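You operate a simulated robot arm through the tools that you are given. There is no shell and no other tool. Be economical: measure what you need, move in short steps, check, and stop when the job is done.

Carry out the task below with a simulated two-armed robot. There is one attempt and no reset: what you move stays moved.

TASK
Rinse the orange brush twice, wipe it dry and stand it back.
Fine: it stands in the grey stand on the wooden box; rinse it first in RINSE 1, then in RINSE 2; wipe it on the folded grey cloth; leave the other brushes and the other cloth.

Only the result counts: the job must be done as asked and must still hold three seconds after the hand-in. Knocking over, shifting, dropping, spilling or breaking anything else fails it. Flat cloth is picked up by pressing the open fingertips on it (5 to 10 N) and closing them slowly along it; thin cloth reads only 2 to 8 mm in the jaws.

THE ROBOT
Two 7-joint arms with fingered hands on one trunk that stands fixed in place. Base frame: the origin is at the foot of the trunk, x ahead of it, y to its left, z up; the work surface is at about z = 761. Readings come in mm, rad, newtons and seconds.
The left shoulder is at [21, 208, 1291], the right one opposite. Payload 5 kg a hand.
The TCP of each hand is the grasp point between the finger pads, 48 mm short of the fingertips. In the tool frame z runs along the fingers and y along their closing line. Largest opening 160 mm; the body of the gripper starts 56 mm behind the TCP. The gripper is a hand of 4 fingers: y runs from the thumb to the fingers, the wrist lies at [-26, -142, -252] in the tool frame, and closing takes about 1.5 s.
Orientation is that of the tool frame in the base frame, as a unit quaternion [x, y, z, w]. With the fingers straight down and the wrist toward the robot, the tool's x, y and z point along [0, 1, 0], [1, 0, 0] and [0, 0, -1] of the base frame.

THE INTERFACE
- The arms move only by the tool step_arm. It takes "left_targets", "right_targets" or both (then of equal length, played together; a hand with none holds still); each is one flat list of numbers, 6 for each row, row after row: the shift along the tool's x, y, z in units of 50 mm (1.0 is 50 mm), then the turn, a rotation vector about the tool's x, y, z in units of 5 degrees (1.0 is 5 degrees). In form: [tx, ty, tz, rx, ry, rz, tx, ty, tz, rx, ry, rz, ...]. A call has 1 to 20 rows; each row shifts and turns the commanded pose from where the row before left it, along the tool's axes as they then stand. "left_fingers" and "right_fingers" are, for a hand that has rows, the closure, from 0 (fully open) to 1 (shut), set as the call begins (left out, the last holds). A call with a number of a shift or a turn outside -1 to 1 is refused whole. Each row takes 0.2 s and may step no farther than 50 mm and 0.15 rad from the row before; otherwise, or with a gripper value out of range, the whole call is refused. Where a pose cannot be reached the arm comes as near as it can. A force on the tool above 40 N (or 10 N above the force at the start of the call, whichever is more), or a blocked arm, ends the call early, and 0.2 s more pass. The fingers move at their own pace (about 108 mm/s each) and stop on an object; they squeeze with about 25 N. The grip force told is the motor's: it shows also when the fingers shut on nothing. Time passes only in rows, and 0.2 s behind the last, so rows that do not move let the fingers close. It gives the time, the measured TCP pose, the force on the tool (base axes), the opening and the grip force at its end, in the units of the frame above (readings bear some noise), with the torque about the TCP (base axes, N m) and any sound that the robot's microphone picked up.
- Cameras (640 x 400 px; columns grow to the right, rows downward): "scene" is now at [98.9, 4.2, 1480]; the picture's right is [0.04, -1.00, 0.00], its down [-0.56, -0.02, -0.83] and it looks along [0.83, 0.03, -0.56] (base axes); focal length 336 px, centre (320, 200). "left" rides on the left gripper at [-87, -133, -189] in its tool frame; the picture's right is [-0.83, -0.26, 0.49], its down [0.51, -0.71, 0.49] and it looks along [0.22, 0.66, 0.72] (tool axes); focal length 238 px, centre (320, 200). "right" rides on the right gripper at [87, -133, -189] in its tool frame; the picture's right is [-0.83, 0.26, -0.49], its down [-0.51, -0.71, 0.49] and it looks along [-0.22, 0.66, 0.72] (tool axes); focal length 238 px, centre (320, 200). There is no depth. A picture from a camera that has moved, and an enlarged one, comes with that camera's place and axes in the base frame and with its lens.
- get_image(camera): a new picture of that camera. No time passes.
- move_column(by): slides the trunk up (or, below 0, down) by that many mm; the arms and the scene camera ride with it, the base frame stays. It gives what a move gives, with no picture.
- move_fingers(index, middle, ring, thumb_bend, thumb_turn, hand): sets how far each is bent, from 0 (flat) to 1 (curled in); at 0.3 the hand is open as for a grip, at 0.7 the pads meet at the TCP. One left out holds its place. A second passes; each finger stops where it meets its share of the squeeze, and holds until it gets a number again. A gripper value or a shape takes the hand back. It gives what a move gives, with no picture; readings hold the bend of each and the force on the fingers (four entries, about 0 where the hand has none), thumb and palm. thumb_turn goes from beside the hand (0) to across from the fingers (1), as for a grip.
- hand_shape(shape, hand): the hand has 4 fingers and takes this shape, open, in about a second: jaw (thumb against the fingers, like two jaws); tri (thumb and two fingers); tip (a fingertip pinch); poke (one finger out to press); point (the index stretched); flat (the hand flat); cup (the hand cupped); fist (a fist). The gripper value then closes the fingers along that shape, each until it touches; the sizes above hold for jaw. It gives what a move gives, with no picture.
- aim_head(pan, tilt): turns the head with the scene camera to pan (to the left, within 1.501 rad either way) and tilt (down, from -0.506 to 1.204), counted from straight ahead of the robot. It gives what a move gives.
- zoom(camera, box): a new picture of the part [left, top, right, bottom] of that camera's present view, enlarged. No time passes.
- sign_off(): hands the job in; it is judged then, once.

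Work in short steps. Places have to be worked out from the pictures, the camera data and where the tool is seen: move nearer, look again, correct. Check each grasp and each placing, and mend what went wrong. You have 120 turns and 74 pictures in all, those below and enlarged ones among them. Open the grippers and draw the arms clear of the work before you hand the job in, unless the task says otherwise; then end with one line.

The tools are called after "Request:" by a JSON object that holds its "method" and its "body". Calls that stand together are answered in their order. step_arm: Moves the arms, as the interface text tells. Its arguments: {"type":"object","properties":{"left_targets":{"type":"array"},"left_fingers":{"type":"number"},"right_targets":{"type":"array"},"right_fingers":{"type":"number"}},"required":[]} The other tools are called the same way: move_column (by) slides the trunk up or down; hand_shape (shape, hand) gives the hand a shape; move_fingers (index, middle, ring, thumb_bend, thumb_turn, hand) moves the fingers one by one; aim_head (pan, tilt) turns the head that bears the scene camera; get_image (camera) takes a picture; zoom (camera, box) takes an enlarged picture of a part of a camera's view; sign_off () hands the job in.

At the start:

```text
t: 0.0
left_ee_pos: [662.6, 242.3, 1259.2]
left_orientation: [0.707, 0.707, 0.0, 0.0]
left_wrist_force: [-0.7, -0.3, 0.0]
left_ft_torque: [0.03, -0.01, -0.02]
left_finger_gap: 159.8
left_grip_force: 0.1
left_shape: jaw
left_bend: [0.3, 0.3, 0.3, 0.3, 0.98]
left_finger forces: [0.0, 0.0, 0.1, 0.0, 0.0, 0.0]
right_ee_pos: [583.4, -250.7, 1186.7]
right_orientation: [0.707, 0.707, 0.0, 0.001]
right_wrist_force: [-0.3, 1.0, -0.1]
right_ft_torque: [0.03, 0.04, 0.01]
right_finger_gap: 159.6
right_grip_force: 0.0
right_shape: jaw
right_bend: [0.3, 0.3, 0.3, 0.3, 0.98]
right_finger forces: [0.1, 0.1, 0.0, 0.0, 0.1, 0.1]
trunk travel left (down, up): [-293.0, 397.0]
head pan, tilt: [0.042, 0.597]
```

scene: 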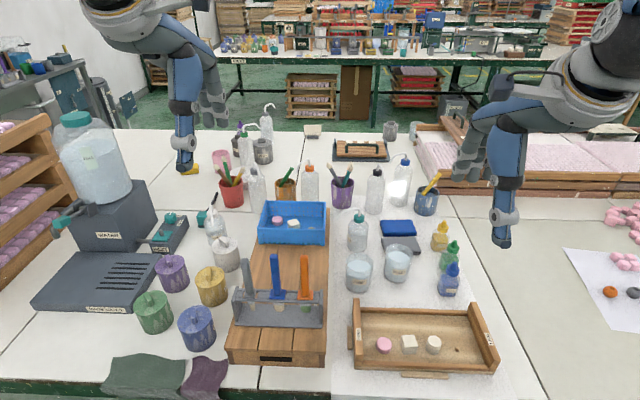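
right: 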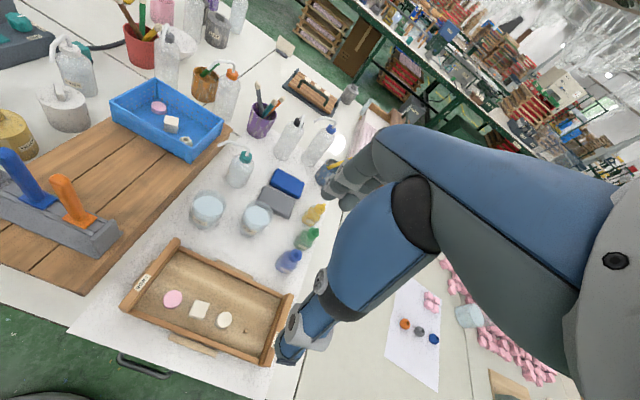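
left: 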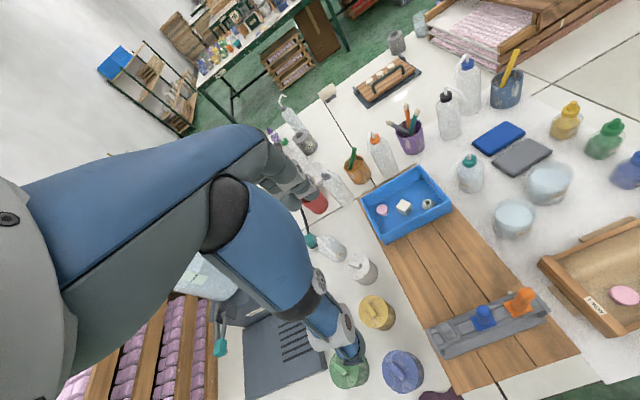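

I start by zooming in on the stand, the rinse cups and the cloths.

Request:
{"method": "zoom", "body": {"camera": "scene", "box": [220, 230, 350, 370]}}

Request:
{"method": "zoom", "body": {"camera": "scene", "box": [320, 170, 480, 300]}}

```text
2.86 times, centred on (285, 300) of scene
camera zoom: at [98.9, 4.2, 1480.0], right [0.04, -1.0, 0.0], down [-0.56, -0.02, -0.83], along [0.83, 0.03, -0.56], focal length 958 px, centre (420, -86)
```

zoom: 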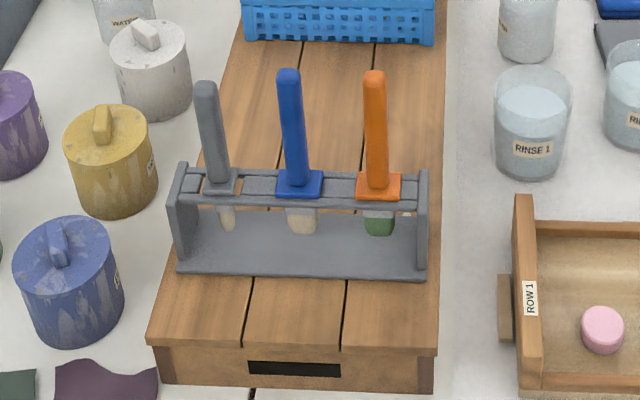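

```text
3.08 times, centred on (400, 235) of scene
camera zoom: at [98.9, 4.2, 1480.0], right [0.04, -1.0, 0.0], down [-0.56, -0.02, -0.83], along [0.83, 0.03, -0.56], focal length 1032 px, centre (74, 92)
```

zoom: 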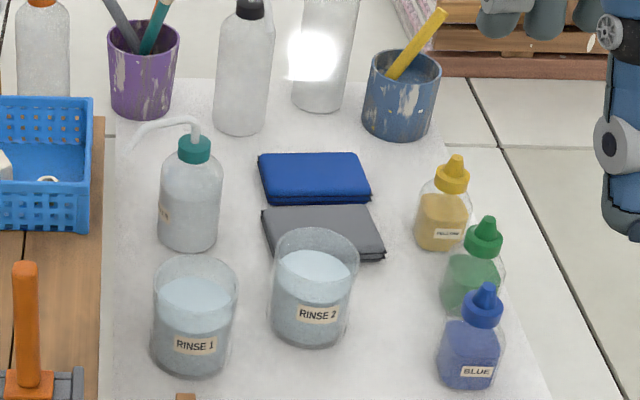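

I triangulate the orange brush from both hand cameras.

Request:
{"method": "zoom", "body": {"camera": "left", "box": [400, 260, 580, 372]}}

Request:
{"method": "zoom", "body": {"camera": "right", "box": [0, 120, 320, 320]}}

```text
3.56 times, centred on (490, 316) of left
camera zoom: at [531.1, 155.5, 1448.0], right [-0.26, -0.83, -0.49], down [-0.71, 0.51, -0.49], along [0.66, 0.22, -0.72], focal length 848 px, centre (-284, -212)
```

zoom: 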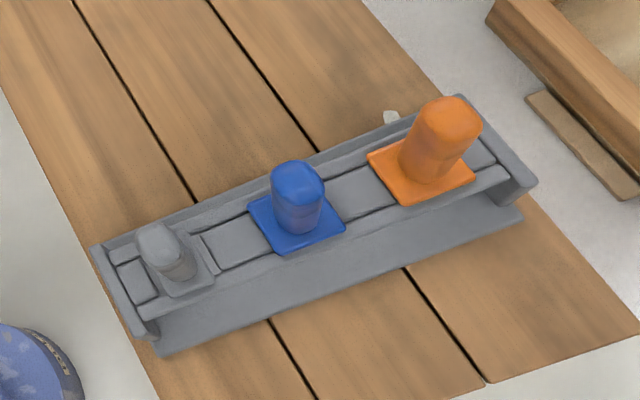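

```text
2.00 times, centred on (160, 220) of right
camera zoom: at [452.3, -163.3, 1375.3], right [0.26, -0.83, 0.49], down [-0.71, -0.51, -0.49], along [0.66, -0.22, -0.72], focal length 477 px, centre (640, 160)
```

zoom: 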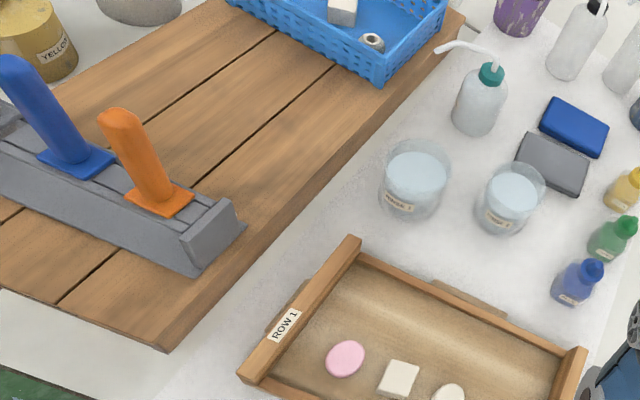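

The brush is at about (582, 56), with its collar at z≈895 and its top at ≈1014. Cup 1 is at about (747,-75), cup 2 at (790,-186) and the grey cloth at (908,-220). Before approaching I check the right hand's finger layout in the tri shape.

Request:
{"method": "hand_shape", "body": {"shape": "tri", "hand": "right"}}

Request:
{"method": "zoom", "body": {"camera": "scene", "box": [440, 60, 600, 260]}}

Request:
{"method": "get_image", "body": {"camera": "right"}}

```text
t: 0.9
left_ee_pos: [664.8, 241.5, 1258.2]
left_orientation: [0.707, 0.707, 0.0, 0.0]
left_wrist_force: [0.0, 0.4, 1.4]
left_ft_torque: [-0.01, 0.01, 0.01]
left_finger_gap: 159.6
left_grip_force: 0.1
left_shape: jaw
left_bend: [0.3, 0.3, 0.3, 0.3, 0.98]
left_finger forces: [0.0, 0.0, 0.0, 0.0, 0.0, 0.0]
right_ee_pos: [584.4, -250.5, 1185.7]
right_orientation: [0.707, 0.707, 0.001, -0.001]
right_wrist_force: [-0.2, -0.3, 0.5]
right_ft_torque: [-0.01, -0.02, 0.0]
right_finger_gap: 159.4
right_grip_force: 0.1
right_shape: tri
right_bend: [0.3, 0.3, 0.99, 0.3, 0.98]
right_finger forces: [0.0, 0.1, 0.0, 0.0, 0.0, 0.0]
trunk travel left (down, up): [-293.0, 397.0]
head pan, tilt: [0.042, 0.597]
```

```text
2.00 times, centred on (520, 160) of scene
camera zoom: at [98.9, 4.2, 1479.9], right [0.04, -1.0, 0.0], down [-0.56, -0.02, -0.83], along [0.83, 0.03, -0.56], focal length 671 px, centre (-80, 280)
```

zoom: 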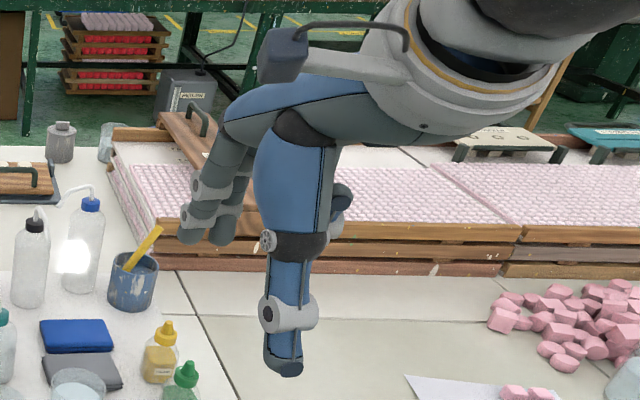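

```text
65 pictures are left
camera right: at [452.4, -163.3, 1375.3], right [0.26, -0.83, 0.49], down [-0.71, -0.51, -0.49], along [0.66, -0.22, -0.72], focal length 238 px, centre (320, 200)
```

right: 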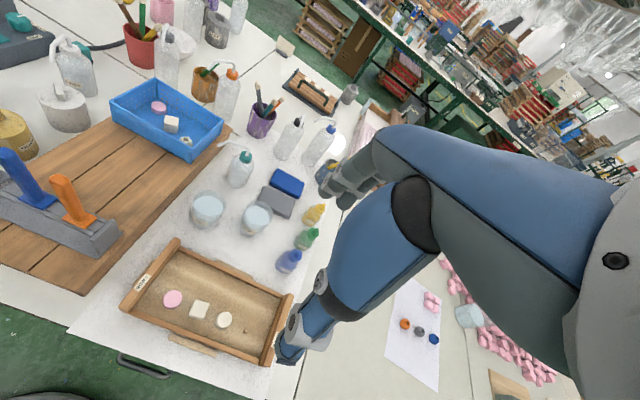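

Tri puts index and middle on the far side and the thumb near the robot, with the ring finger curled on the -y side, so it fits beside the blue brush. I move the left arm aside and bring the right hand above the orange handle, keeping it high.

Request:
{"method": "step_arm", "body": {"left_targets": [0.7, 0, 0, 0, 0, 0, 0.7, 0, 0, 0, 0, 0, 0.7, 0, 0, 0, 0, 0, 0, 0, 0, 0, 0, 0, 0, 0, 0, 0, 0, 0, 0, 0, 0, 0, 0, 0, 0, 0, 0, 0, 0, 0, 0, 0, 0, 0, 0, 0, 0, 0, 0, 0, 0, 0], "right_targets": [0.7, 0, 0, 0, 0, 0, 0.7, 0, 0, 0, 0, 0, 0.7, 0, 0, 0, 0, 0, 0.8, 0, 0, 0, 0, 0, 0.8, 0, 0, 0, 0, 0, 0.8, 0, 0, 0, 0, 0, 0.8, 0, 0, 0, 0, 0, 0.82, 0, 0, 0, 0, 0, 0, 0, 0, 0, 0, 0]}}

Request:
{"method": "get_image", "body": {"camera": "right"}}

Request:
{"method": "get_image", "body": {"camera": "scene"}}

```text
t: 2.9
left_ee_pos: [662.7, 345.8, 1260.1]
left_orientation: [0.707, 0.707, 0.0, 0.0]
left_wrist_force: [-0.6, -0.8, -0.9]
left_ft_torque: [0.09, 0.01, 0.04]
left_finger_gap: 159.7
left_grip_force: 0.1
left_shape: jaw
left_bend: [0.3, 0.3, 0.3, 0.3, 0.97]
left_finger forces: [0.1, 0.0, 0.0, 0.1, 0.1, 0.1]
right_ee_pos: [584.8, 54.0, 1183.1]
right_orientation: [0.707, 0.707, 0.0, 0.001]
right_wrist_force: [-0.3, 0.2, 0.1]
right_ft_torque: [0.01, -0.01, -0.03]
right_finger_gap: 159.6
right_grip_force: 0.1
right_shape: tri
right_bend: [0.3, 0.3, 0.99, 0.3, 0.97]
right_finger forces: [0.0, 0.0, 0.0, 0.0, 0.0, 0.0]
trunk travel left (down, up): [-293.0, 397.0]
head pan, tilt: [0.042, 0.597]
```

```text
64 pictures are left
camera right: at [453.0, 141.9, 1372.2], right [0.26, -0.83, 0.49], down [-0.71, -0.51, -0.49], along [0.66, -0.22, -0.72], focal length 238 px, centre (320, 200)
```

right: 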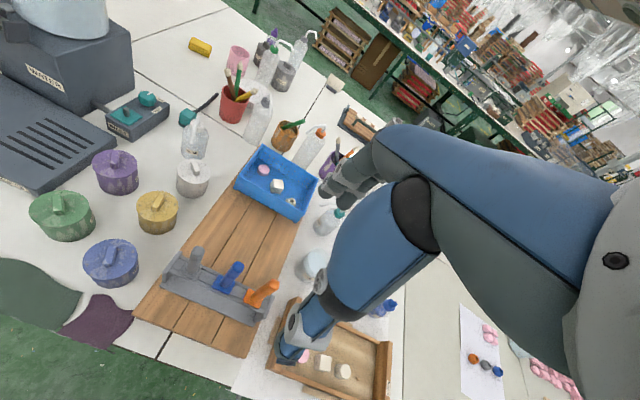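

```text
63 pictures are left
camera scene: at [98.5, 3.5, 1480.0], right [0.04, -1.0, 0.0], down [-0.56, -0.02, -0.83], along [0.83, 0.03, -0.56], focal length 336 px, centre (320, 200)
```

scene: 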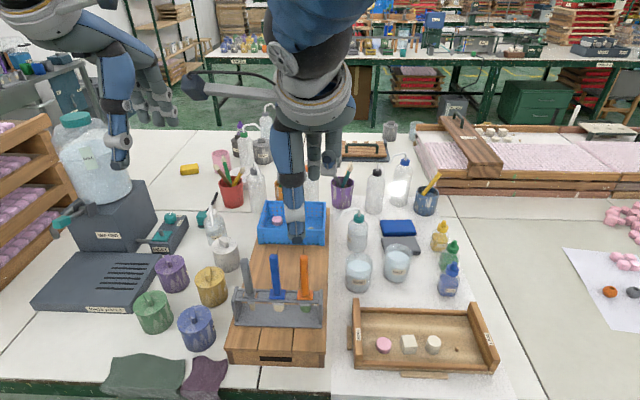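

I refine the handle's place from this nearer view.

Request:
{"method": "zoom", "body": {"camera": "right", "box": [150, 230, 310, 340]}}

```text
3.64 times, centred on (230, 285) of right
camera zoom: at [453.0, 141.9, 1372.2], right [0.26, -0.83, 0.49], down [-0.71, -0.51, -0.49], along [0.66, -0.22, -0.72], focal length 867 px, centre (647, -109)
```

zoom: 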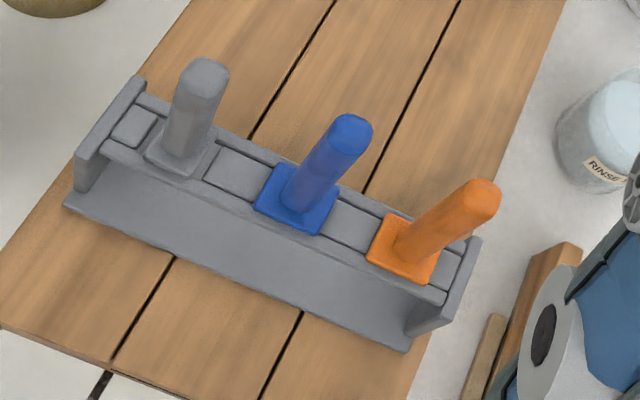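

The handle axis is at about (585, 53), right under the TCP. I lower to about z=1025 and look.

Request:
{"method": "step_arm", "body": {"right_targets": [0, 0, 0.8, 0, 0, 0, 0, 0, 0.8, 0, 0, 0, 0, 0, 0.8, 0, 0, 0, 0, 0, 0.7, 0, 0, 0, 0, 0, 0, 0, 0, 0]}}

Request:
{"method": "get_image", "body": {"camera": "right"}}

Request:
{"method": "zoom", "body": {"camera": "scene", "box": [200, 150, 400, 350]}}

```text
t: 4.1
left_ee_pos: [662.1, 345.9, 1261.0]
left_orientation: [0.707, 0.707, 0.0, 0.0]
left_wrist_force: [-0.1, 0.3, 0.4]
left_ft_torque: [0.03, -0.04, 0.0]
left_finger_gap: 159.4
left_grip_force: 0.2
left_shape: jaw
left_bend: [0.3, 0.3, 0.3, 0.3, 0.97]
left_finger forces: [0.0, 0.1, 0.0, 0.1, 0.2, 0.0]
right_ee_pos: [583.1, 54.3, 1032.6]
right_orientation: [0.707, 0.707, 0.0, 0.0]
right_wrist_force: [-0.1, -0.7, -0.8]
right_ft_torque: [0.0, -0.02, -0.01]
right_finger_gap: 160.0
right_grip_force: 0.1
right_shape: tri
right_bend: [0.3, 0.3, 0.99, 0.3, 0.97]
right_finger forces: [0.1, 0.1, 0.0, 0.1, 0.0, 0.0]
trunk travel left (down, up): [-293.0, 397.0]
head pan, tilt: [0.042, 0.597]
```

```text
61 pictures are left
camera right: at [451.9, 142.2, 1220.6], right [0.26, -0.83, 0.49], down [-0.71, -0.51, -0.49], along [0.66, -0.22, -0.72], focal length 238 px, centre (320, 200)
```

right: 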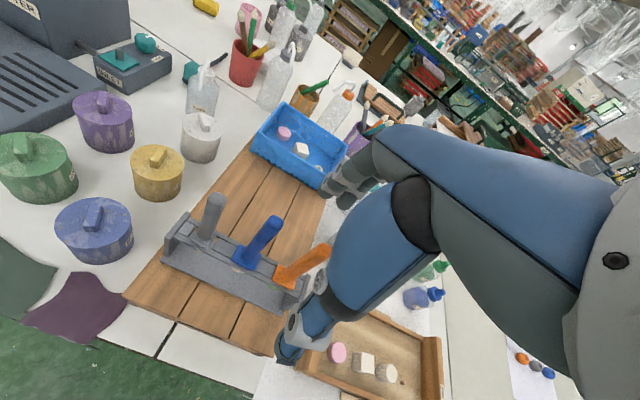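

```text
2.00 times, centred on (300, 250) of scene
camera zoom: at [97.9, 4.4, 1480.1], right [0.04, -1.0, 0.0], down [-0.56, -0.02, -0.83], along [0.83, 0.03, -0.56], focal length 671 px, centre (360, 100)
```

zoom: 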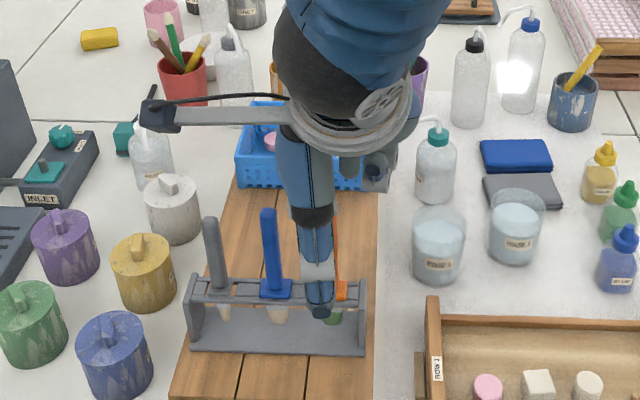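

Alignment holds, with the thumb in front of the handle and well clear of the blue brush. I descend to z≈968.

Request:
{"method": "step_arm", "body": {"right_targets": [0, 0.03, 0.45, 0, 0, 0, 0, 0, 0.45, 0, 0, 0, 0, 0, 0.36, 0, 0, 0, 0, 0, 0, 0, 0, 0]}}

Request:
{"method": "zoom", "body": {"camera": "left", "box": [320, 150, 640, 350]}}

Request:
{"method": "zoom", "body": {"camera": "right", "box": [160, 170, 400, 370]}}

```text
t: 5.1
left_ee_pos: [661.7, 348.2, 1260.5]
left_orientation: [0.707, 0.707, 0.0, 0.0]
left_wrist_force: [-0.8, 0.2, 0.4]
left_ft_torque: [-0.03, -0.07, 0.01]
left_finger_gap: 159.7
left_grip_force: 0.0
left_shape: jaw
left_bend: [0.3, 0.3, 0.3, 0.3, 0.97]
left_finger forces: [0.0, 0.1, 0.0, 0.1, 0.0, 0.1]
right_ee_pos: [584.9, 54.7, 969.3]
right_orientation: [0.707, 0.707, 0.001, 0.0]
right_wrist_force: [-0.4, 0.3, 0.4]
right_ft_torque: [-0.04, -0.06, -0.02]
right_finger_gap: 159.8
right_grip_force: 0.1
right_shape: tri
right_bend: [0.3, 0.3, 0.99, 0.3, 0.97]
right_finger forces: [0.0, 0.0, 0.1, 0.0, 0.0, 0.1]
trunk travel left (down, up): [-293.0, 397.0]
head pan, tilt: [0.042, 0.597]
```

```text
2.00 times, centred on (480, 250) of left
camera zoom: at [529.5, 261.3, 1449.6], right [-0.26, -0.83, -0.49], down [-0.71, 0.51, -0.49], along [0.66, 0.22, -0.72], focal length 477 px, centre (0, 100)
```

zoom: 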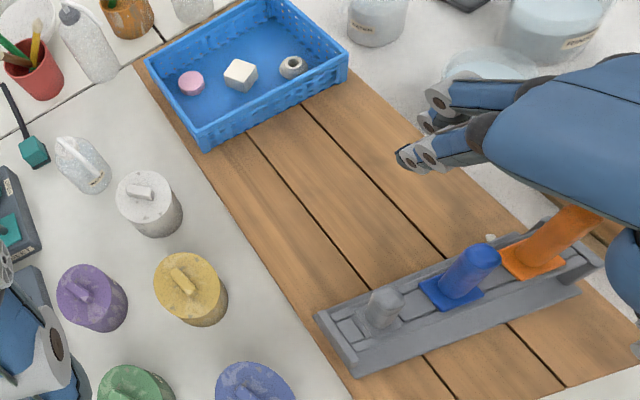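

```text
2.00 times, centred on (280, 270) of right
camera zoom: at [452.4, 143.1, 1158.2], right [0.26, -0.83, 0.49], down [-0.71, -0.51, -0.49], along [0.66, -0.22, -0.72], focal length 477 px, centre (400, 60)
```

zoom: 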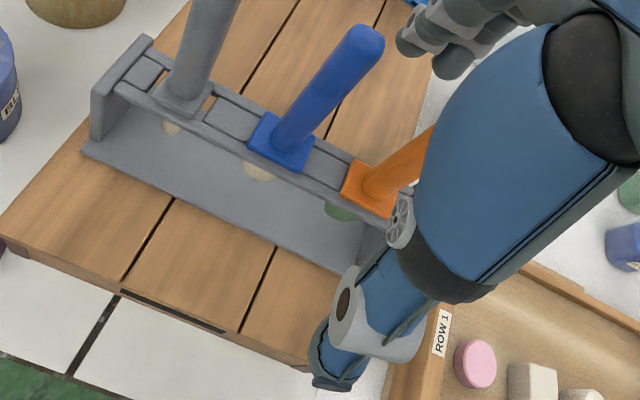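

The handle is between the thumb and the fingers, and blue is clear. I close on it without moving.

Request:
{"method": "step_arm", "body": {"right_targets": [0, 0, 0, 0, 0, 0, 0, 0, 0, 0, 0, 0, 0, 0, 0, 0, 0, 0, 0, 0, 0, 0, 0, 0, 0, 0, 0, 0, 0, 0, 0, 0, 0, 0, 0, 0, 0, 0, 0, 0, 0, 0, 0, 0, 0, 0, 0, 0], "right_fingers": 1}}

Request:
{"method": "zoom", "body": {"camera": "right", "box": [160, 170, 400, 370]}}

Request:
{"method": "zoom", "body": {"camera": "left", "box": [440, 150, 640, 350]}}

```text
t: 6.9
left_ee_pos: [662.8, 346.5, 1259.4]
left_orientation: [0.707, 0.707, 0.0, 0.0]
left_wrist_force: [-0.7, -0.5, 0.4]
left_ft_torque: [-0.03, 0.01, 0.01]
left_finger_gap: 159.9
left_grip_force: 0.0
left_shape: jaw
left_bend: [0.3, 0.3, 0.3, 0.3, 0.97]
left_finger forces: [0.0, 0.0, 0.0, 0.0, 0.0, 0.0]
right_ee_pos: [584.6, 54.3, 969.2]
right_orientation: [0.707, 0.707, 0.0, 0.0]
right_wrist_force: [0.7, 0.5, 0.7]
right_ft_torque: [-0.01, -0.01, 0.01]
right_finger_gap: 7.8
right_grip_force: 25.1
right_shape: tri
right_bend: [0.71, 0.69, 1.0, 0.73, 1.0]
right_finger forces: [9.3, 9.9, 0.1, 0.1, 21.5, 0.0]
trunk travel left (down, up): [-293.0, 397.0]
head pan, tilt: [0.042, 0.597]
```

```text
2.00 times, centred on (280, 270) of right
camera zoom: at [453.1, 142.8, 1158.0], right [0.26, -0.83, 0.49], down [-0.71, -0.51, -0.49], along [0.66, -0.22, -0.72], focal length 477 px, centre (400, 60)
```

zoom: 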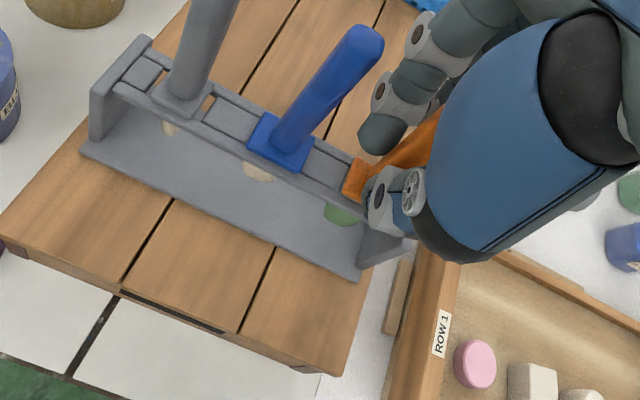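

```text
2.00 times, centred on (540, 250) of left
camera zoom: at [530.3, 261.0, 1449.2], right [-0.26, -0.83, -0.49], down [-0.71, 0.51, -0.49], along [0.66, 0.22, -0.72], focal length 477 px, centre (-120, 100)
```

zoom: 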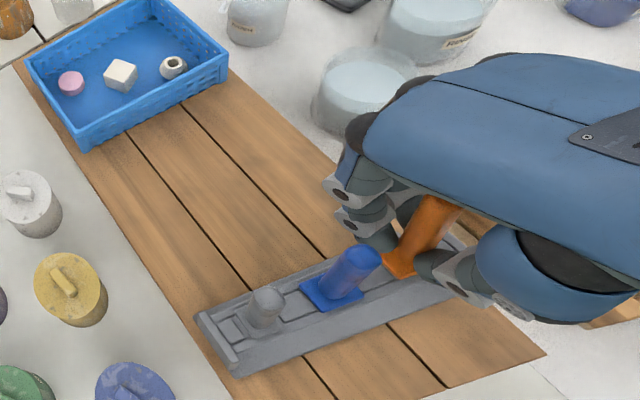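

The grip reads 25 N, with force on both fingers and the thumb. I lift 25 mm straight up as a test.

Request:
{"method": "step_arm", "body": {"right_targets": [0, 0, -0.2, 0, 0, 0, 0, 0, -0.3, 0, 0, 0, 0, 0, 0, 0, 0, 0]}}

Request:
{"method": "zoom", "body": {"camera": "right", "box": [160, 170, 400, 370]}}

Request:
{"method": "zoom", "body": {"camera": "scene", "box": [220, 200, 380, 350]}}

```text
t: 7.7
left_ee_pos: [662.2, 347.5, 1260.5]
left_orientation: [0.707, 0.707, 0.001, 0.0]
left_wrist_force: [0.1, -1.0, 0.1]
left_ft_torque: [0.01, -0.03, -0.01]
left_finger_gap: 159.5
left_grip_force: 0.1
left_shape: jaw
left_bend: [0.3, 0.3, 0.3, 0.3, 0.97]
left_finger forces: [0.1, 0.1, 0.0, 0.0, 0.0, 0.0]
right_ee_pos: [585.1, 54.7, 993.7]
right_orientation: [0.707, 0.707, 0.0, 0.0]
right_wrist_force: [0.0, -0.7, -0.5]
right_ft_torque: [-0.04, -0.01, -0.03]
right_finger_gap: 8.4
right_grip_force: 24.9
right_shape: tri
right_bend: [0.71, 0.69, 1.0, 0.73, 1.0]
right_finger forces: [9.4, 9.9, 0.0, 0.1, 21.7, 0.1]
trunk travel left (down, up): [-293.0, 397.0]
head pan, tilt: [0.042, 0.597]
```

```text
2.00 times, centred on (280, 270) of right
camera zoom: at [454.1, 142.5, 1182.3], right [0.26, -0.83, 0.49], down [-0.71, -0.51, -0.49], along [0.66, -0.22, -0.72], focal length 477 px, centre (400, 60)
```

zoom: 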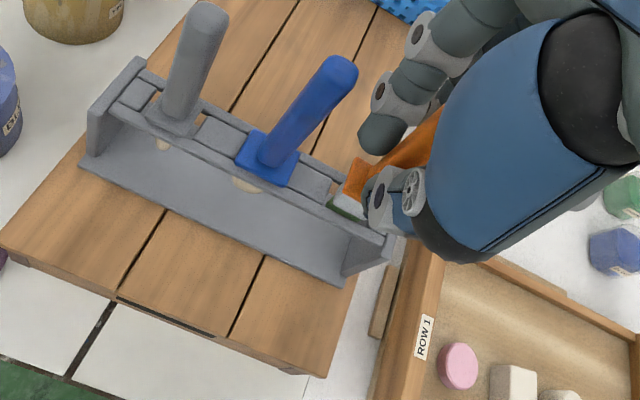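

```text
2.67 times, centred on (300, 275) of scene
camera zoom: at [99.2, 4.7, 1479.9], right [0.04, -1.0, 0.0], down [-0.56, -0.02, -0.83], along [0.83, 0.03, -0.56], focal length 894 px, centre (373, 0)
```

zoom: 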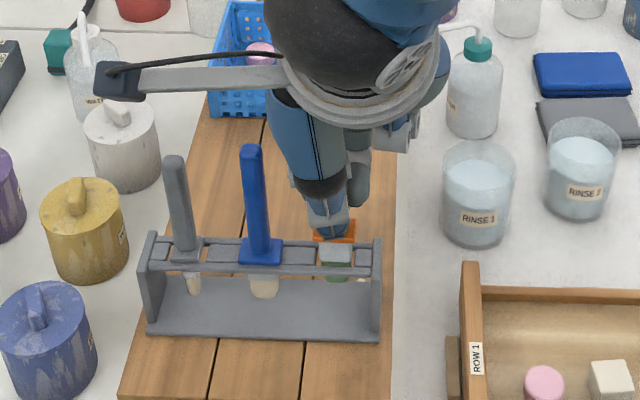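

The brush lifts cleanly. I raise it another 80 mm, then carry it toward RINSE 1 and look.

Request:
{"method": "step_arm", "body": {"right_targets": [0, 0, -0.8, 0, 0, 0, 0, 0, -0.8, 0, 0, 0, 0, 0, 0, 0, 0, 0, -0.5, 0.5, 0, 0, 0, 0, -0.5, 0.6, 0, 0, 0, 0, -0.5, 0.6, 0, 0, 0, 0, -0.5, 0.6, 0, 0, 0, 0, -0.5, 0.6, 0, 0, 0, 0, 0, 0.2, 0, 0, 0, 0, 0, 0, 0, 0, 0, 0]}}

Request:
{"method": "get_image", "body": {"camera": "right"}}

Request:
{"method": "zoom", "body": {"camera": "scene", "box": [220, 150, 480, 350]}}

Request:
{"method": "get_image", "body": {"camera": "left"}}

```text
t: 9.9
left_ee_pos: [662.0, 346.4, 1260.0]
left_orientation: [0.707, 0.707, 0.0, 0.0]
left_wrist_force: [0.3, -0.1, -0.3]
left_ft_torque: [0.01, 0.05, -0.01]
left_finger_gap: 159.8
left_grip_force: 0.1
left_shape: jaw
left_bend: [0.3, 0.3, 0.3, 0.3, 0.97]
left_finger forces: [0.0, 0.0, 0.0, 0.0, 0.0, 0.0]
right_ee_pos: [741.3, -70.1, 1074.0]
right_orientation: [0.708, 0.706, 0.0, 0.0]
right_wrist_force: [-0.3, 0.0, 0.3]
right_ft_torque: [0.03, 0.03, 0.02]
right_finger_gap: 8.0
right_grip_force: 25.1
right_shape: tri
right_bend: [0.71, 0.69, 1.0, 0.73, 1.0]
right_finger forces: [9.5, 10.4, 0.0, 0.0, 21.6, 0.0]
trunk travel left (down, up): [-293.0, 397.0]
head pan, tilt: [0.042, 0.597]
```

```text
53 pictures are left
camera right: at [608.8, 17.3, 1263.1], right [0.26, -0.83, 0.49], down [-0.71, -0.51, -0.49], along [0.66, -0.22, -0.72], focal length 238 px, centre (320, 200)
```

right: 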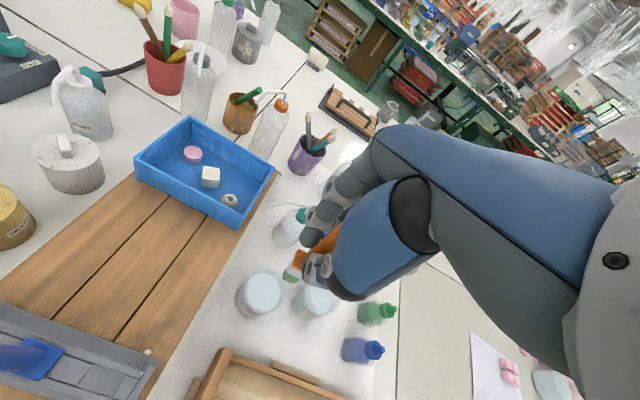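

```text
2.00 times, centred on (350, 250) of scene
camera zoom: at [99.0, 4.0, 1479.9], right [0.04, -1.0, 0.0], down [-0.56, -0.02, -0.83], along [0.83, 0.03, -0.56], focal length 671 px, centre (260, 100)
```

zoom: 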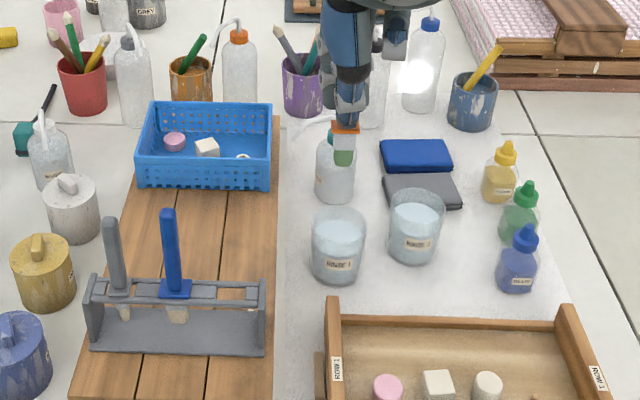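

```text
51 pictures are left
camera left: at [530.5, 260.5, 1449.3], right [-0.26, -0.83, -0.49], down [-0.71, 0.51, -0.49], along [0.66, 0.22, -0.72], focal length 238 px, centre (320, 200)
```

left: 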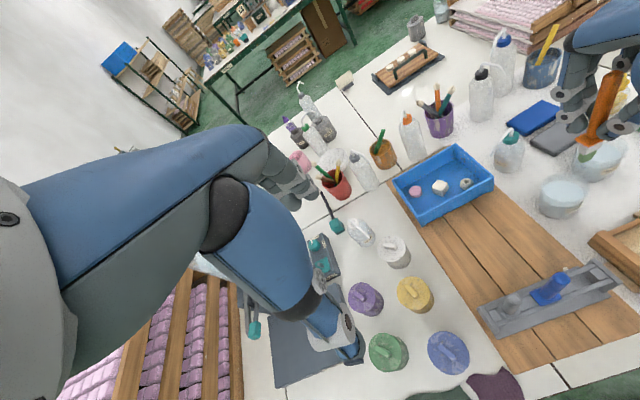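

I refine the positions of cup and bristles in the hand camera.

Request:
{"method": "zoom", "body": {"camera": "right", "box": [220, 220, 380, 320]}}

Request:
{"method": "zoom", "body": {"camera": "left", "box": [500, 60, 640, 240]}}

```text
4.00 times, centred on (300, 270) of right
camera zoom: at [608.8, 17.3, 1263.1], right [0.26, -0.83, 0.49], down [-0.71, -0.51, -0.49], along [0.66, -0.22, -0.72], focal length 953 px, centre (400, -80)
```

zoom: 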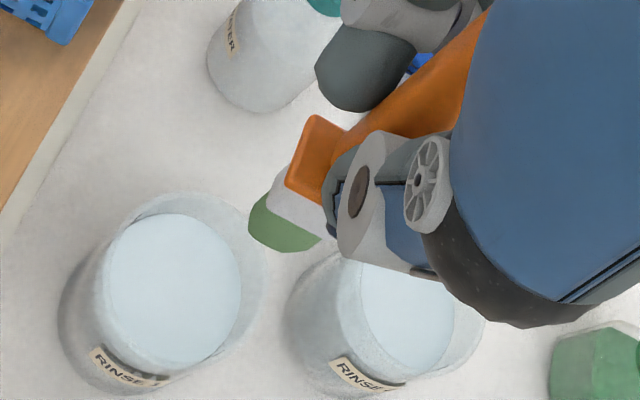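

```text
2.22 times, centred on (570, 150) of left
camera zoom: at [530.5, 260.5, 1449.3], right [-0.26, -0.83, -0.49], down [-0.71, 0.51, -0.49], along [0.66, 0.22, -0.72], focal length 530 px, centre (-236, 311)
```

zoom: 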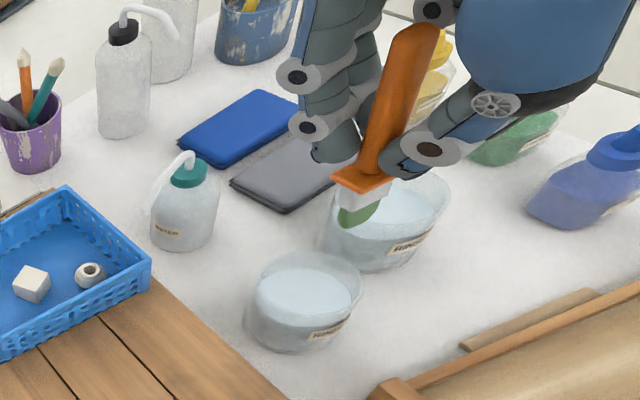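

Cup 1's centre is at about (747,-76) and the bristle tip is at about (735,-73, 957). I shift 12 mm in x and -3 in y and descend to just above the rim.

Request:
{"method": "step_arm", "body": {"right_targets": [-0.06, 0.24, 0, 0, 0, 0, 0, 0, 0.5, 0, 0, 0, 0, 0, 0.5, 0, 0, 0, 0, 0, 0.5, 0, 0, 0, 0, 0, 0, 0, 0, 0]}}

Request:
{"method": "zoom", "body": {"camera": "scene", "box": [300, 190, 440, 310]}}

Request:
{"method": "zoom", "body": {"camera": "left", "box": [500, 60, 640, 240]}}

```text
t: 11.1
left_ee_pos: [661.7, 347.1, 1260.4]
left_orientation: [0.707, 0.707, 0.0, 0.0]
left_wrist_force: [-0.1, -0.1, 0.9]
left_ft_torque: [0.0, -0.03, 0.04]
left_finger_gap: 159.7
left_grip_force: 0.1
left_shape: jaw
left_bend: [0.3, 0.3, 0.3, 0.3, 0.97]
left_finger forces: [0.1, 0.1, 0.1, 0.0, 0.0, 0.1]
right_ee_pos: [751.9, -75.6, 998.1]
right_orientation: [0.707, 0.707, 0.0, 0.0]
right_wrist_force: [-0.4, 0.1, -0.6]
right_ft_torque: [0.02, -0.05, -0.02]
right_finger_gap: 8.4
right_grip_force: 25.1
right_shape: tri
right_bend: [0.71, 0.69, 1.0, 0.73, 1.0]
right_finger forces: [9.7, 10.5, 0.0, 0.0, 21.6, 0.0]
trunk travel left (down, up): [-293.0, 397.0]
head pan, tilt: [0.042, 0.597]
```

```text
3.33 times, centred on (370, 250) of scene
camera zoom: at [98.2, 4.2, 1480.1], right [0.04, -1.0, 0.0], down [-0.56, -0.02, -0.83], along [0.83, 0.03, -0.56], focal length 1118 px, centre (153, 33)
```

zoom: 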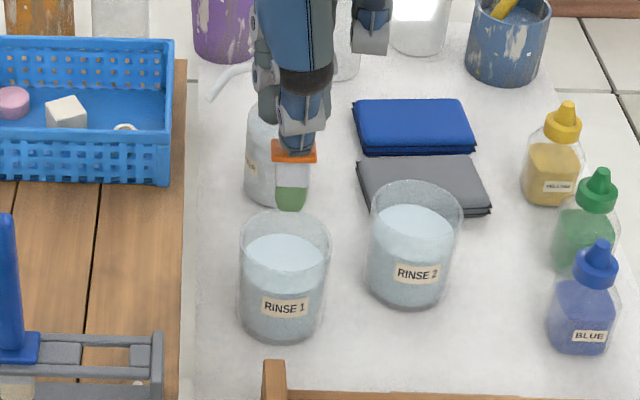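

```text
2.22 times, centred on (570, 150) of left
camera zoom: at [529.7, 260.8, 1449.6], right [-0.26, -0.83, -0.49], down [-0.71, 0.51, -0.49], along [0.66, 0.22, -0.72], focal length 530 px, centre (-236, 311)
```

zoom: 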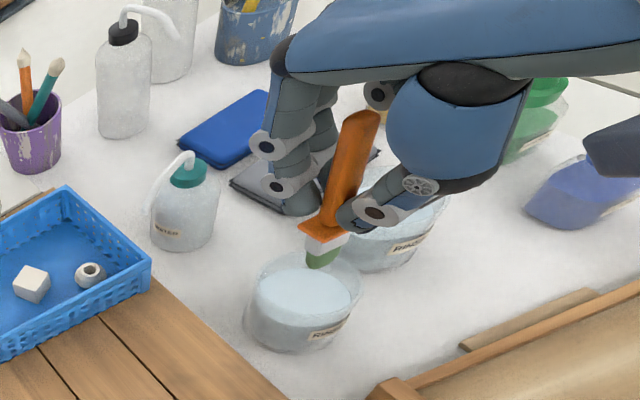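

Tip and cup line up within a few mm. I lower gently into RINSE 1, to a tip height of about z=798.

Request:
{"method": "step_arm", "body": {"right_targets": [0, 0.04, 0.4, 0, 0, 0, 0, 0, 0.4, 0, 0, 0, 0, 0, 0.3, 0, 0, 0, 0, 0, 0.3, 0, 0, 0, 0, 0, 0.28, 0, 0, 0, 0, 0, 0, 0, 0, 0, 0, 0, 0, 0, 0, 0, 0, 0, 0, 0, 0, 0]}}

Request:
{"method": "zoom", "body": {"camera": "scene", "box": [300, 190, 440, 310]}}

Request:
{"method": "zoom", "body": {"camera": "left", "box": [500, 60, 640, 240]}}

```text
t: 12.9
left_ee_pos: [662.0, 346.6, 1259.7]
left_orientation: [0.707, 0.707, 0.0, 0.001]
left_wrist_force: [0.1, 0.6, -0.3]
left_ft_torque: [0.04, -0.02, 0.03]
left_finger_gap: 159.5
left_grip_force: 0.1
left_shape: jaw
left_bend: [0.3, 0.3, 0.3, 0.3, 0.97]
left_finger forces: [0.0, 0.0, 0.0, 0.0, 0.0, 0.0]
right_ee_pos: [757.0, -72.0, 913.7]
right_orientation: [0.708, 0.706, 0.0, 0.0]
right_wrist_force: [-0.3, 0.1, -0.8]
right_ft_torque: [-0.02, 0.01, 0.0]
right_finger_gap: 8.2
right_grip_force: 24.7
right_shape: tri
right_bend: [0.71, 0.69, 1.0, 0.73, 1.0]
right_finger forces: [9.8, 10.5, 0.0, 0.0, 21.4, 0.1]
trunk travel left (down, up): [-293.0, 397.0]
head pan, tilt: [0.042, 0.597]
```

```text
3.33 times, centred on (370, 250) of scene
camera zoom: at [98.9, 4.4, 1480.0], right [0.04, -1.0, 0.0], down [-0.56, -0.02, -0.83], along [0.83, 0.03, -0.56], focal length 1118 px, centre (153, 33)
```

zoom: 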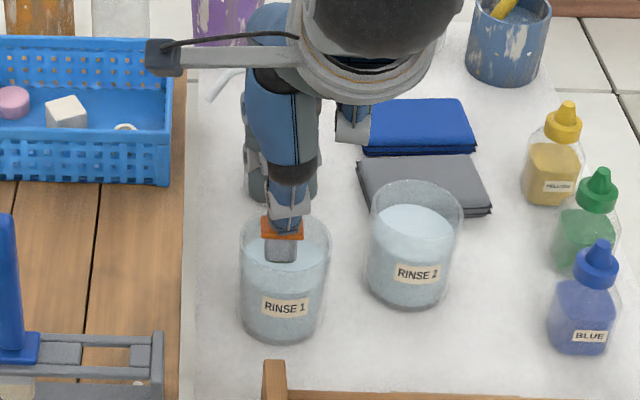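

```text
2.22 times, centred on (570, 150) of left
camera zoom: at [530.3, 260.9, 1449.2], right [-0.26, -0.83, -0.49], down [-0.71, 0.51, -0.49], along [0.66, 0.22, -0.72], focal length 530 px, centre (-236, 311)
```

zoom: 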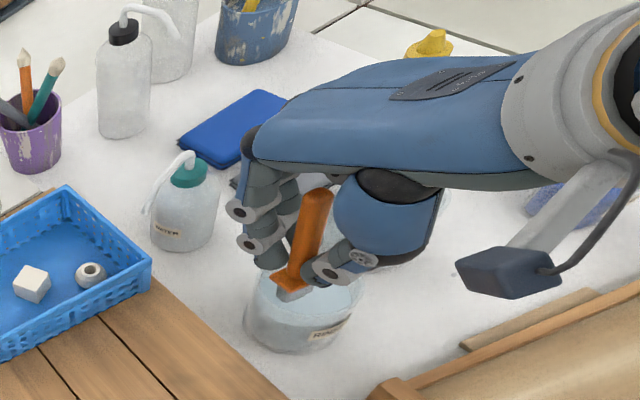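

The bristles are under water in RINSE 1. I recentre slightly, swirl gently with 7 mm moves, dip up and down a little, and dwell.

Request:
{"method": "step_arm", "body": {"right_targets": [-0.06, -0.1, 0, 0, 0, 0, 0.14, 0, 0, 0, 0, 0, -0.14, 0.14, 0, 0, 0, 0, -0.14, -0.14, 0, 0, 0, 0, 0.14, -0.14, 0, 0, 0, 0, 0.14, 0.14, 0, 0, 0, 0, -0.14, 0.14, 0, 0, 0, 0, -0.14, -0.14, 0, 0, 0, 0, 0.14, -0.14, 0, 0, 0, 0, 0, 0.14, 0, 0, 0, 0, 0, 0, -0.2, 0, 0, 0, 0, 0, 0.2, 0, 0, 0, 0, 0, -0.2, 0, 0, 0, 0, 0, 0.2, 0, 0, 0, 0, 0, 0, 0, 0, 0, 0, 0, 0, 0, 0, 0]}}

Request:
{"method": "zoom", "body": {"camera": "scene", "box": [300, 190, 440, 310]}}

```text
t: 16.3
left_ee_pos: [663.5, 346.7, 1259.9]
left_orientation: [0.708, 0.707, 0.0, 0.0]
left_wrist_force: [-0.3, -0.1, 0.2]
left_ft_torque: [-0.02, 0.04, -0.02]
left_finger_gap: 159.7
left_grip_force: 0.1
left_shape: jaw
left_bend: [0.3, 0.3, 0.3, 0.3, 0.97]
left_finger forces: [0.0, 0.1, 0.0, 0.0, 0.1, 0.0]
right_ee_pos: [749.1, -75.6, 912.5]
right_orientation: [0.707, 0.707, 0.0, 0.0]
right_wrist_force: [0.2, 0.4, -0.2]
right_ft_torque: [-0.02, 0.0, 0.01]
right_finger_gap: 8.0
right_grip_force: 24.9
right_shape: tri
right_bend: [0.71, 0.69, 1.0, 0.73, 1.0]
right_finger forces: [9.9, 10.6, 0.0, 0.0, 21.7, 0.1]
trunk travel left (down, up): [-293.0, 397.0]
head pan, tilt: [0.042, 0.597]
```

```text
3.33 times, centred on (370, 250) of scene
camera zoom: at [99.2, 4.4, 1479.9], right [0.04, -1.0, 0.0], down [-0.56, -0.02, -0.83], along [0.83, 0.03, -0.56], focal length 1118 px, centre (153, 33)
```

zoom: 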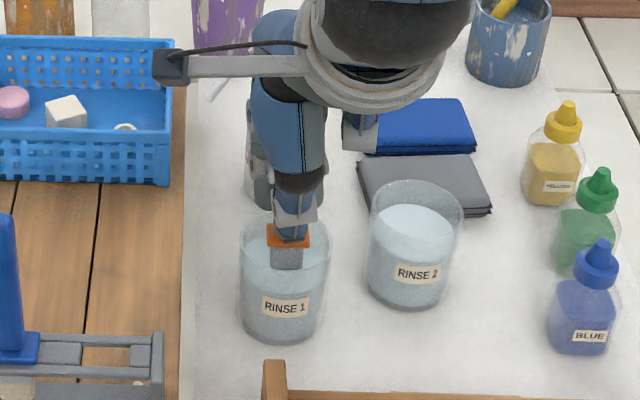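

RINSE 1 is done. I lift straight out, let it drip over the cup, and check the bristles.

Request:
{"method": "step_arm", "body": {"right_targets": [0, 0, -0.4, 0, 0, 0, 0, 0, -0.4, 0, 0, 0, 0, 0, -0.4, 0, 0, 0, 0, 0, -0.4, 0, 0, 0, 0, 0, -0.1, 0, 0, 0, 0, 0, 0, 0, 0, 0, 0, 0, 0, 0, 0, 0, 0, 0, 0, 0, 0, 0, 0, 0, 0, 0, 0, 0, 0, 0, 0, 0, 0, 0]}}

Request:
{"method": "zoom", "body": {"camera": "scene", "box": [300, 190, 440, 310]}}

```text
t: 18.5
left_ee_pos: [662.8, 346.9, 1260.5]
left_orientation: [0.707, 0.707, 0.0, 0.0]
left_wrist_force: [-0.6, -0.8, -0.4]
left_ft_torque: [-0.04, 0.06, 0.01]
left_finger_gap: 159.5
left_grip_force: 0.1
left_shape: jaw
left_bend: [0.3, 0.3, 0.3, 0.3, 0.97]
left_finger forces: [0.0, 0.0, 0.1, 0.0, 0.1, 0.0]
right_ee_pos: [749.1, -76.1, 1000.1]
right_orientation: [0.707, 0.707, 0.0, 0.0]
right_wrist_force: [0.1, -0.3, -0.1]
right_ft_torque: [0.03, 0.02, 0.02]
right_finger_gap: 8.2
right_grip_force: 25.4
right_shape: tri
right_bend: [0.71, 0.69, 1.0, 0.73, 1.0]
right_finger forces: [9.9, 10.6, 0.0, 0.0, 21.6, 0.0]
trunk travel left (down, up): [-293.0, 397.0]
head pan, tilt: [0.042, 0.597]
```

```text
3.33 times, centred on (370, 250) of scene
camera zoom: at [99.0, 4.4, 1479.9], right [0.04, -1.0, 0.0], down [-0.56, -0.02, -0.83], along [0.83, 0.03, -0.56], focal length 1118 px, centre (153, 33)
```

zoom: 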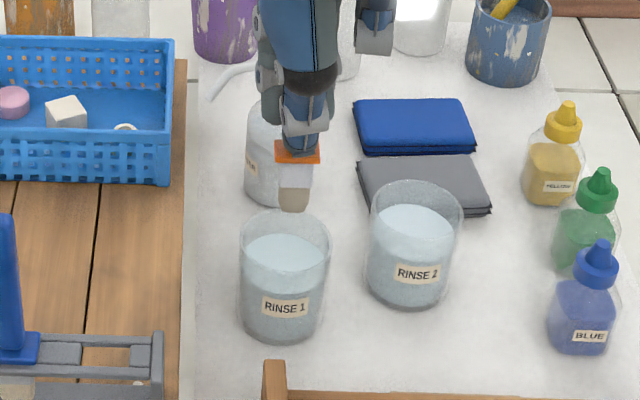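

The green is gone from the bristles. I carry the brush at this height to above RINSE 2, at about (792,-187).

Request:
{"method": "step_arm", "body": {"right_targets": [-0.45, 0.2, 0, 0, 0, 0, -0.45, 0.2, 0, 0, 0, 0, -0.45, 0.2, 0, 0, 0, 0, -0.45, 0.2, 0, 0, 0, 0, -0.42, 0.12, 0, 0, 0, 0, 0, 0, 0, 0, 0, 0, 0, 0, 0, 0, 0, 0]}}

Request:
{"method": "zoom", "body": {"camera": "scene", "box": [330, 170, 470, 290]}}

Request:
{"method": "zoom", "body": {"camera": "right", "box": [220, 220, 380, 320]}}

```text
t: 20.1
left_ee_pos: [662.7, 346.5, 1259.9]
left_orientation: [0.707, 0.707, 0.0, 0.0]
left_wrist_force: [0.1, 0.2, 0.3]
left_ft_torque: [0.01, -0.02, -0.01]
left_finger_gap: 159.7
left_grip_force: 0.0
left_shape: jaw
left_bend: [0.3, 0.3, 0.3, 0.3, 0.97]
left_finger forces: [0.0, 0.0, 0.0, 0.0, 0.0, 0.0]
right_ee_pos: [795.8, -187.8, 1000.9]
right_orientation: [0.708, 0.706, -0.001, 0.001]
right_wrist_force: [0.3, 0.0, -1.1]
right_ft_torque: [0.02, -0.03, 0.02]
right_finger_gap: 7.8
right_grip_force: 25.5
right_shape: tri
right_bend: [0.71, 0.69, 1.0, 0.73, 1.0]
right_finger forces: [10.1, 10.7, 0.1, 0.0, 21.6, 0.1]
trunk travel left (down, up): [-293.0, 397.0]
head pan, tilt: [0.042, 0.597]
```

```text
3.33 times, centred on (400, 230) of scene
camera zoom: at [99.1, 3.9, 1479.9], right [0.04, -1.0, 0.0], down [-0.56, -0.02, -0.83], along [0.83, 0.03, -0.56], focal length 1118 px, centre (53, 100)
```

zoom: 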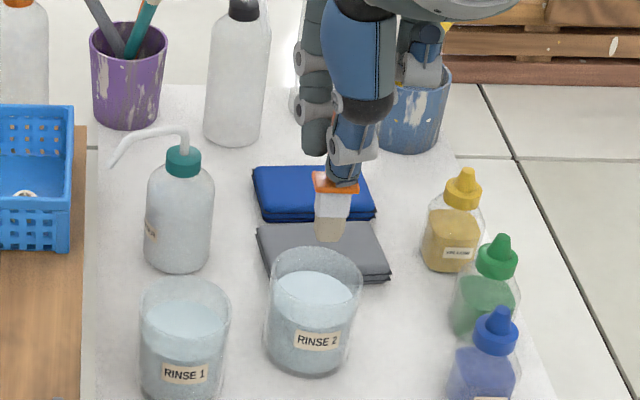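

```text
4.00 times, centred on (300, 270) of right
camera zoom: at [664.2, -100.2, 1189.1], right [0.26, -0.83, 0.49], down [-0.71, -0.51, -0.49], along [0.66, -0.22, -0.72], focal length 953 px, centre (400, -80)
```

zoom: 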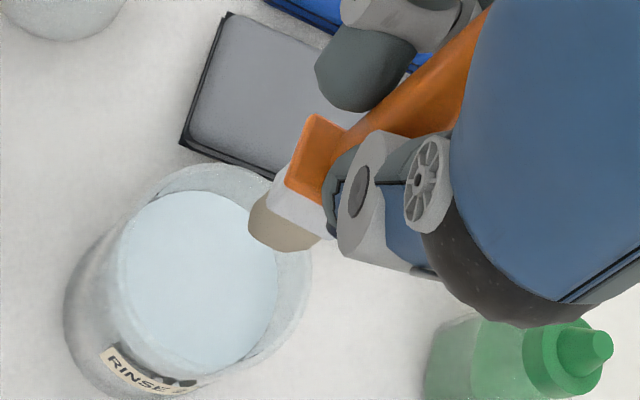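

The tip reads about 5 mm right of and beyond cup 2's centre. I correct this and lower into RINSE 2.

Request:
{"method": "step_arm", "body": {"right_targets": [0.1, -0.09, 0, 0, 0, 0, 0, 0, 0.4, 0, 0, 0, 0, 0, 0.4, 0, 0, 0, 0, 0, 0.3, 0, 0, 0, 0, 0, 0.35, 0, 0, 0, 0, 0, 0.3, 0, 0, 0, 0, 0, 0, 0, 0, 0, 0, 0, 0, 0, 0, 0]}}

Request:
{"method": "zoom", "body": {"camera": "scene", "box": [330, 170, 470, 290]}}

```text
t: 21.9
left_ee_pos: [662.9, 347.2, 1258.9]
left_orientation: [0.707, 0.708, 0.001, 0.001]
left_wrist_force: [0.1, -0.4, 0.1]
left_ft_torque: [-0.06, -0.01, 0.04]
left_finger_gap: 159.7
left_grip_force: 0.1
left_shape: jaw
left_bend: [0.3, 0.3, 0.3, 0.3, 0.97]
left_finger forces: [0.1, 0.1, 0.0, 0.0, 0.1, 0.1]
right_ee_pos: [791.3, -183.1, 912.7]
right_orientation: [0.707, 0.708, 0.0, 0.0]
right_wrist_force: [-0.6, -0.1, -0.6]
right_ft_torque: [0.01, -0.02, -0.01]
right_finger_gap: 7.9
right_grip_force: 25.1
right_shape: tri
right_bend: [0.71, 0.69, 1.0, 0.73, 1.0]
right_finger forces: [10.1, 10.8, 0.0, 0.1, 21.5, 0.0]
trunk travel left (down, up): [-293.0, 397.0]
head pan, tilt: [0.042, 0.597]
```

```text
3.33 times, centred on (400, 230) of scene
camera zoom: at [99.2, 4.3, 1479.9], right [0.04, -1.0, 0.0], down [-0.56, -0.02, -0.83], along [0.83, 0.03, -0.56], focal length 1118 px, centre (53, 100)
```

zoom: 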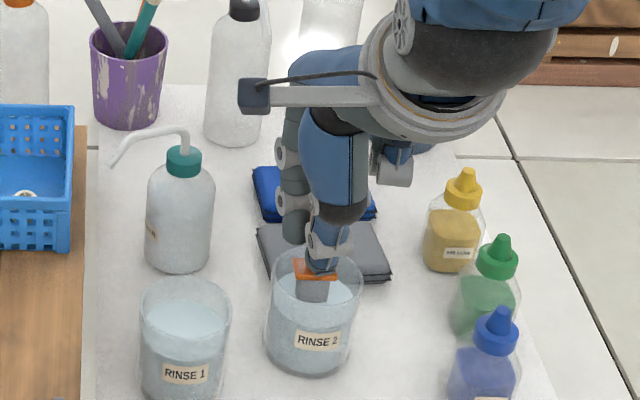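

The bristles are centred and under water in RINSE 2. I repeat the gentle swirl and lift out with a drip pause.

Request:
{"method": "step_arm", "body": {"right_targets": [0.14, 0, 0, 0, 0, 0, -0.14, 0.14, 0, 0, 0, 0, -0.14, -0.14, 0, 0, 0, 0, 0.14, -0.14, 0, 0, 0, 0, 0.14, 0.14, 0, 0, 0, 0, -0.14, 0.14, 0, 0, 0, 0, -0.14, -0.14, 0, 0, 0, 0, 0.14, -0.14, 0, 0, 0, 0, 0, 0.14, 0, 0, 0, 0, 0, 0, -0.2, 0, 0, 0, 0, 0, 0.2, 0, 0, 0, 0, 0, -0.2, 0, 0, 0, 0, 0, 0.2, 0, 0, 0, 0, 0, 0, 0, 0, 0, 0, 0, 0, 0, 0, 0, 0, 0, 0, 0, 0, 0]}}

Request:
{"method": "step_arm", "body": {"right_targets": [0, 0, -0.4, 0, 0, 0, 0, 0, -0.4, 0, 0, 0, 0, 0, -0.4, 0, 0, 0, 0, 0, -0.4, 0, 0, 0, 0, 0, -0.3, 0, 0, 0, 0, 0, 0, 0, 0, 0, 0, 0, 0, 0, 0, 0, 0, 0, 0, 0, 0, 0, 0, 0, 0, 0, 0, 0, 0, 0, 0, 0, 0, 0]}}

Request:
{"method": "zoom", "body": {"camera": "scene", "box": [330, 170, 470, 290]}}

Request:
{"method": "zoom", "body": {"camera": "right", "box": [220, 200, 380, 320]}}

```text
t: 25.3
left_ee_pos: [662.6, 346.2, 1259.6]
left_orientation: [0.707, 0.707, 0.0, 0.0]
left_wrist_force: [-0.1, 0.0, -0.2]
left_ft_torque: [-0.03, -0.01, 0.01]
left_finger_gap: 159.4
left_grip_force: 0.1
left_shape: jaw
left_bend: [0.3, 0.3, 0.3, 0.3, 0.97]
left_finger forces: [0.0, 0.0, 0.1, 0.1, 0.0, 0.0]
right_ee_pos: [791.4, -184.1, 912.1]
right_orientation: [0.707, 0.707, 0.0, 0.0]
right_wrist_force: [-0.6, 0.0, -0.6]
right_ft_torque: [0.01, -0.01, -0.02]
right_finger_gap: 8.0
right_grip_force: 25.4
right_shape: tri
right_bend: [0.71, 0.69, 1.0, 0.73, 1.0]
right_finger forces: [10.1, 11.0, 0.0, 0.0, 21.4, 0.0]
trunk travel left (down, up): [-293.0, 397.0]
head pan, tilt: [0.042, 0.597]
```

```text
t: 27.5
left_ee_pos: [662.6, 347.2, 1260.9]
left_orientation: [0.707, 0.707, 0.0, 0.0]
left_wrist_force: [-0.5, 0.5, 0.8]
left_ft_torque: [-0.01, 0.02, -0.01]
left_finger_gap: 159.5
left_grip_force: 0.1
left_shape: jaw
left_bend: [0.3, 0.3, 0.3, 0.3, 0.97]
left_finger forces: [0.0, 0.0, 0.0, 0.0, 0.1, 0.0]
right_ee_pos: [791.5, -181.7, 1007.5]
right_orientation: [0.707, 0.707, 0.0, -0.001]
right_wrist_force: [-0.2, -0.2, -0.6]
right_ft_torque: [0.0, -0.01, 0.0]
right_finger_gap: 8.2
right_grip_force: 25.6
right_shape: tri
right_bend: [0.71, 0.69, 1.0, 0.73, 1.0]
right_finger forces: [10.2, 10.9, 0.0, 0.0, 21.4, 0.0]
trunk travel left (down, up): [-293.0, 397.0]
head pan, tilt: [0.042, 0.597]
```

```text
3.33 times, centred on (400, 230) of scene
camera zoom: at [99.1, 4.3, 1479.9], right [0.04, -1.0, 0.0], down [-0.56, -0.02, -0.83], along [0.83, 0.03, -0.56], focal length 1118 px, centre (53, 100)
```

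zoom: 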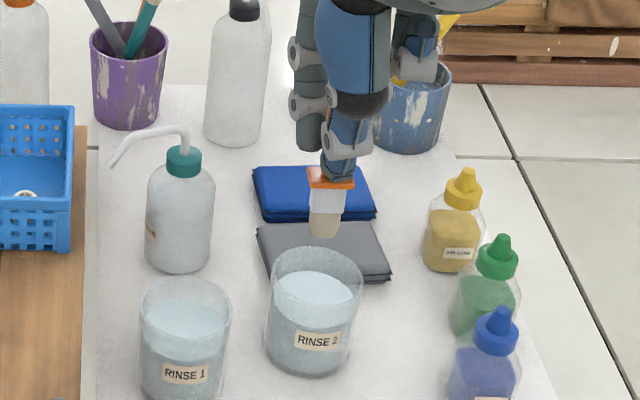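

```text
3.33 times, centred on (300, 260) of right
camera zoom: at [659.5, -94.1, 1197.0], right [0.26, -0.83, 0.49], down [-0.71, -0.51, -0.49], along [0.66, -0.22, -0.72], focal length 794 px, centre (387, 0)
```

zoom: 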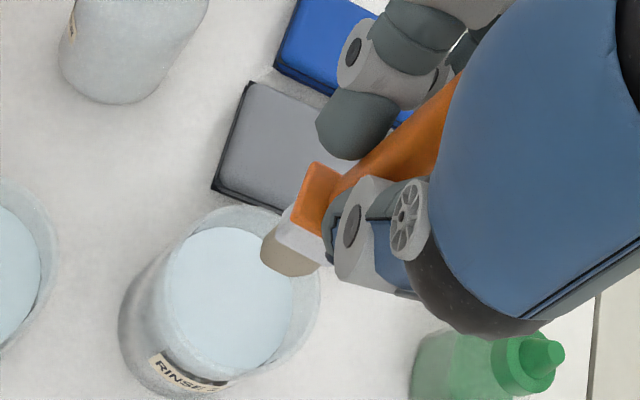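

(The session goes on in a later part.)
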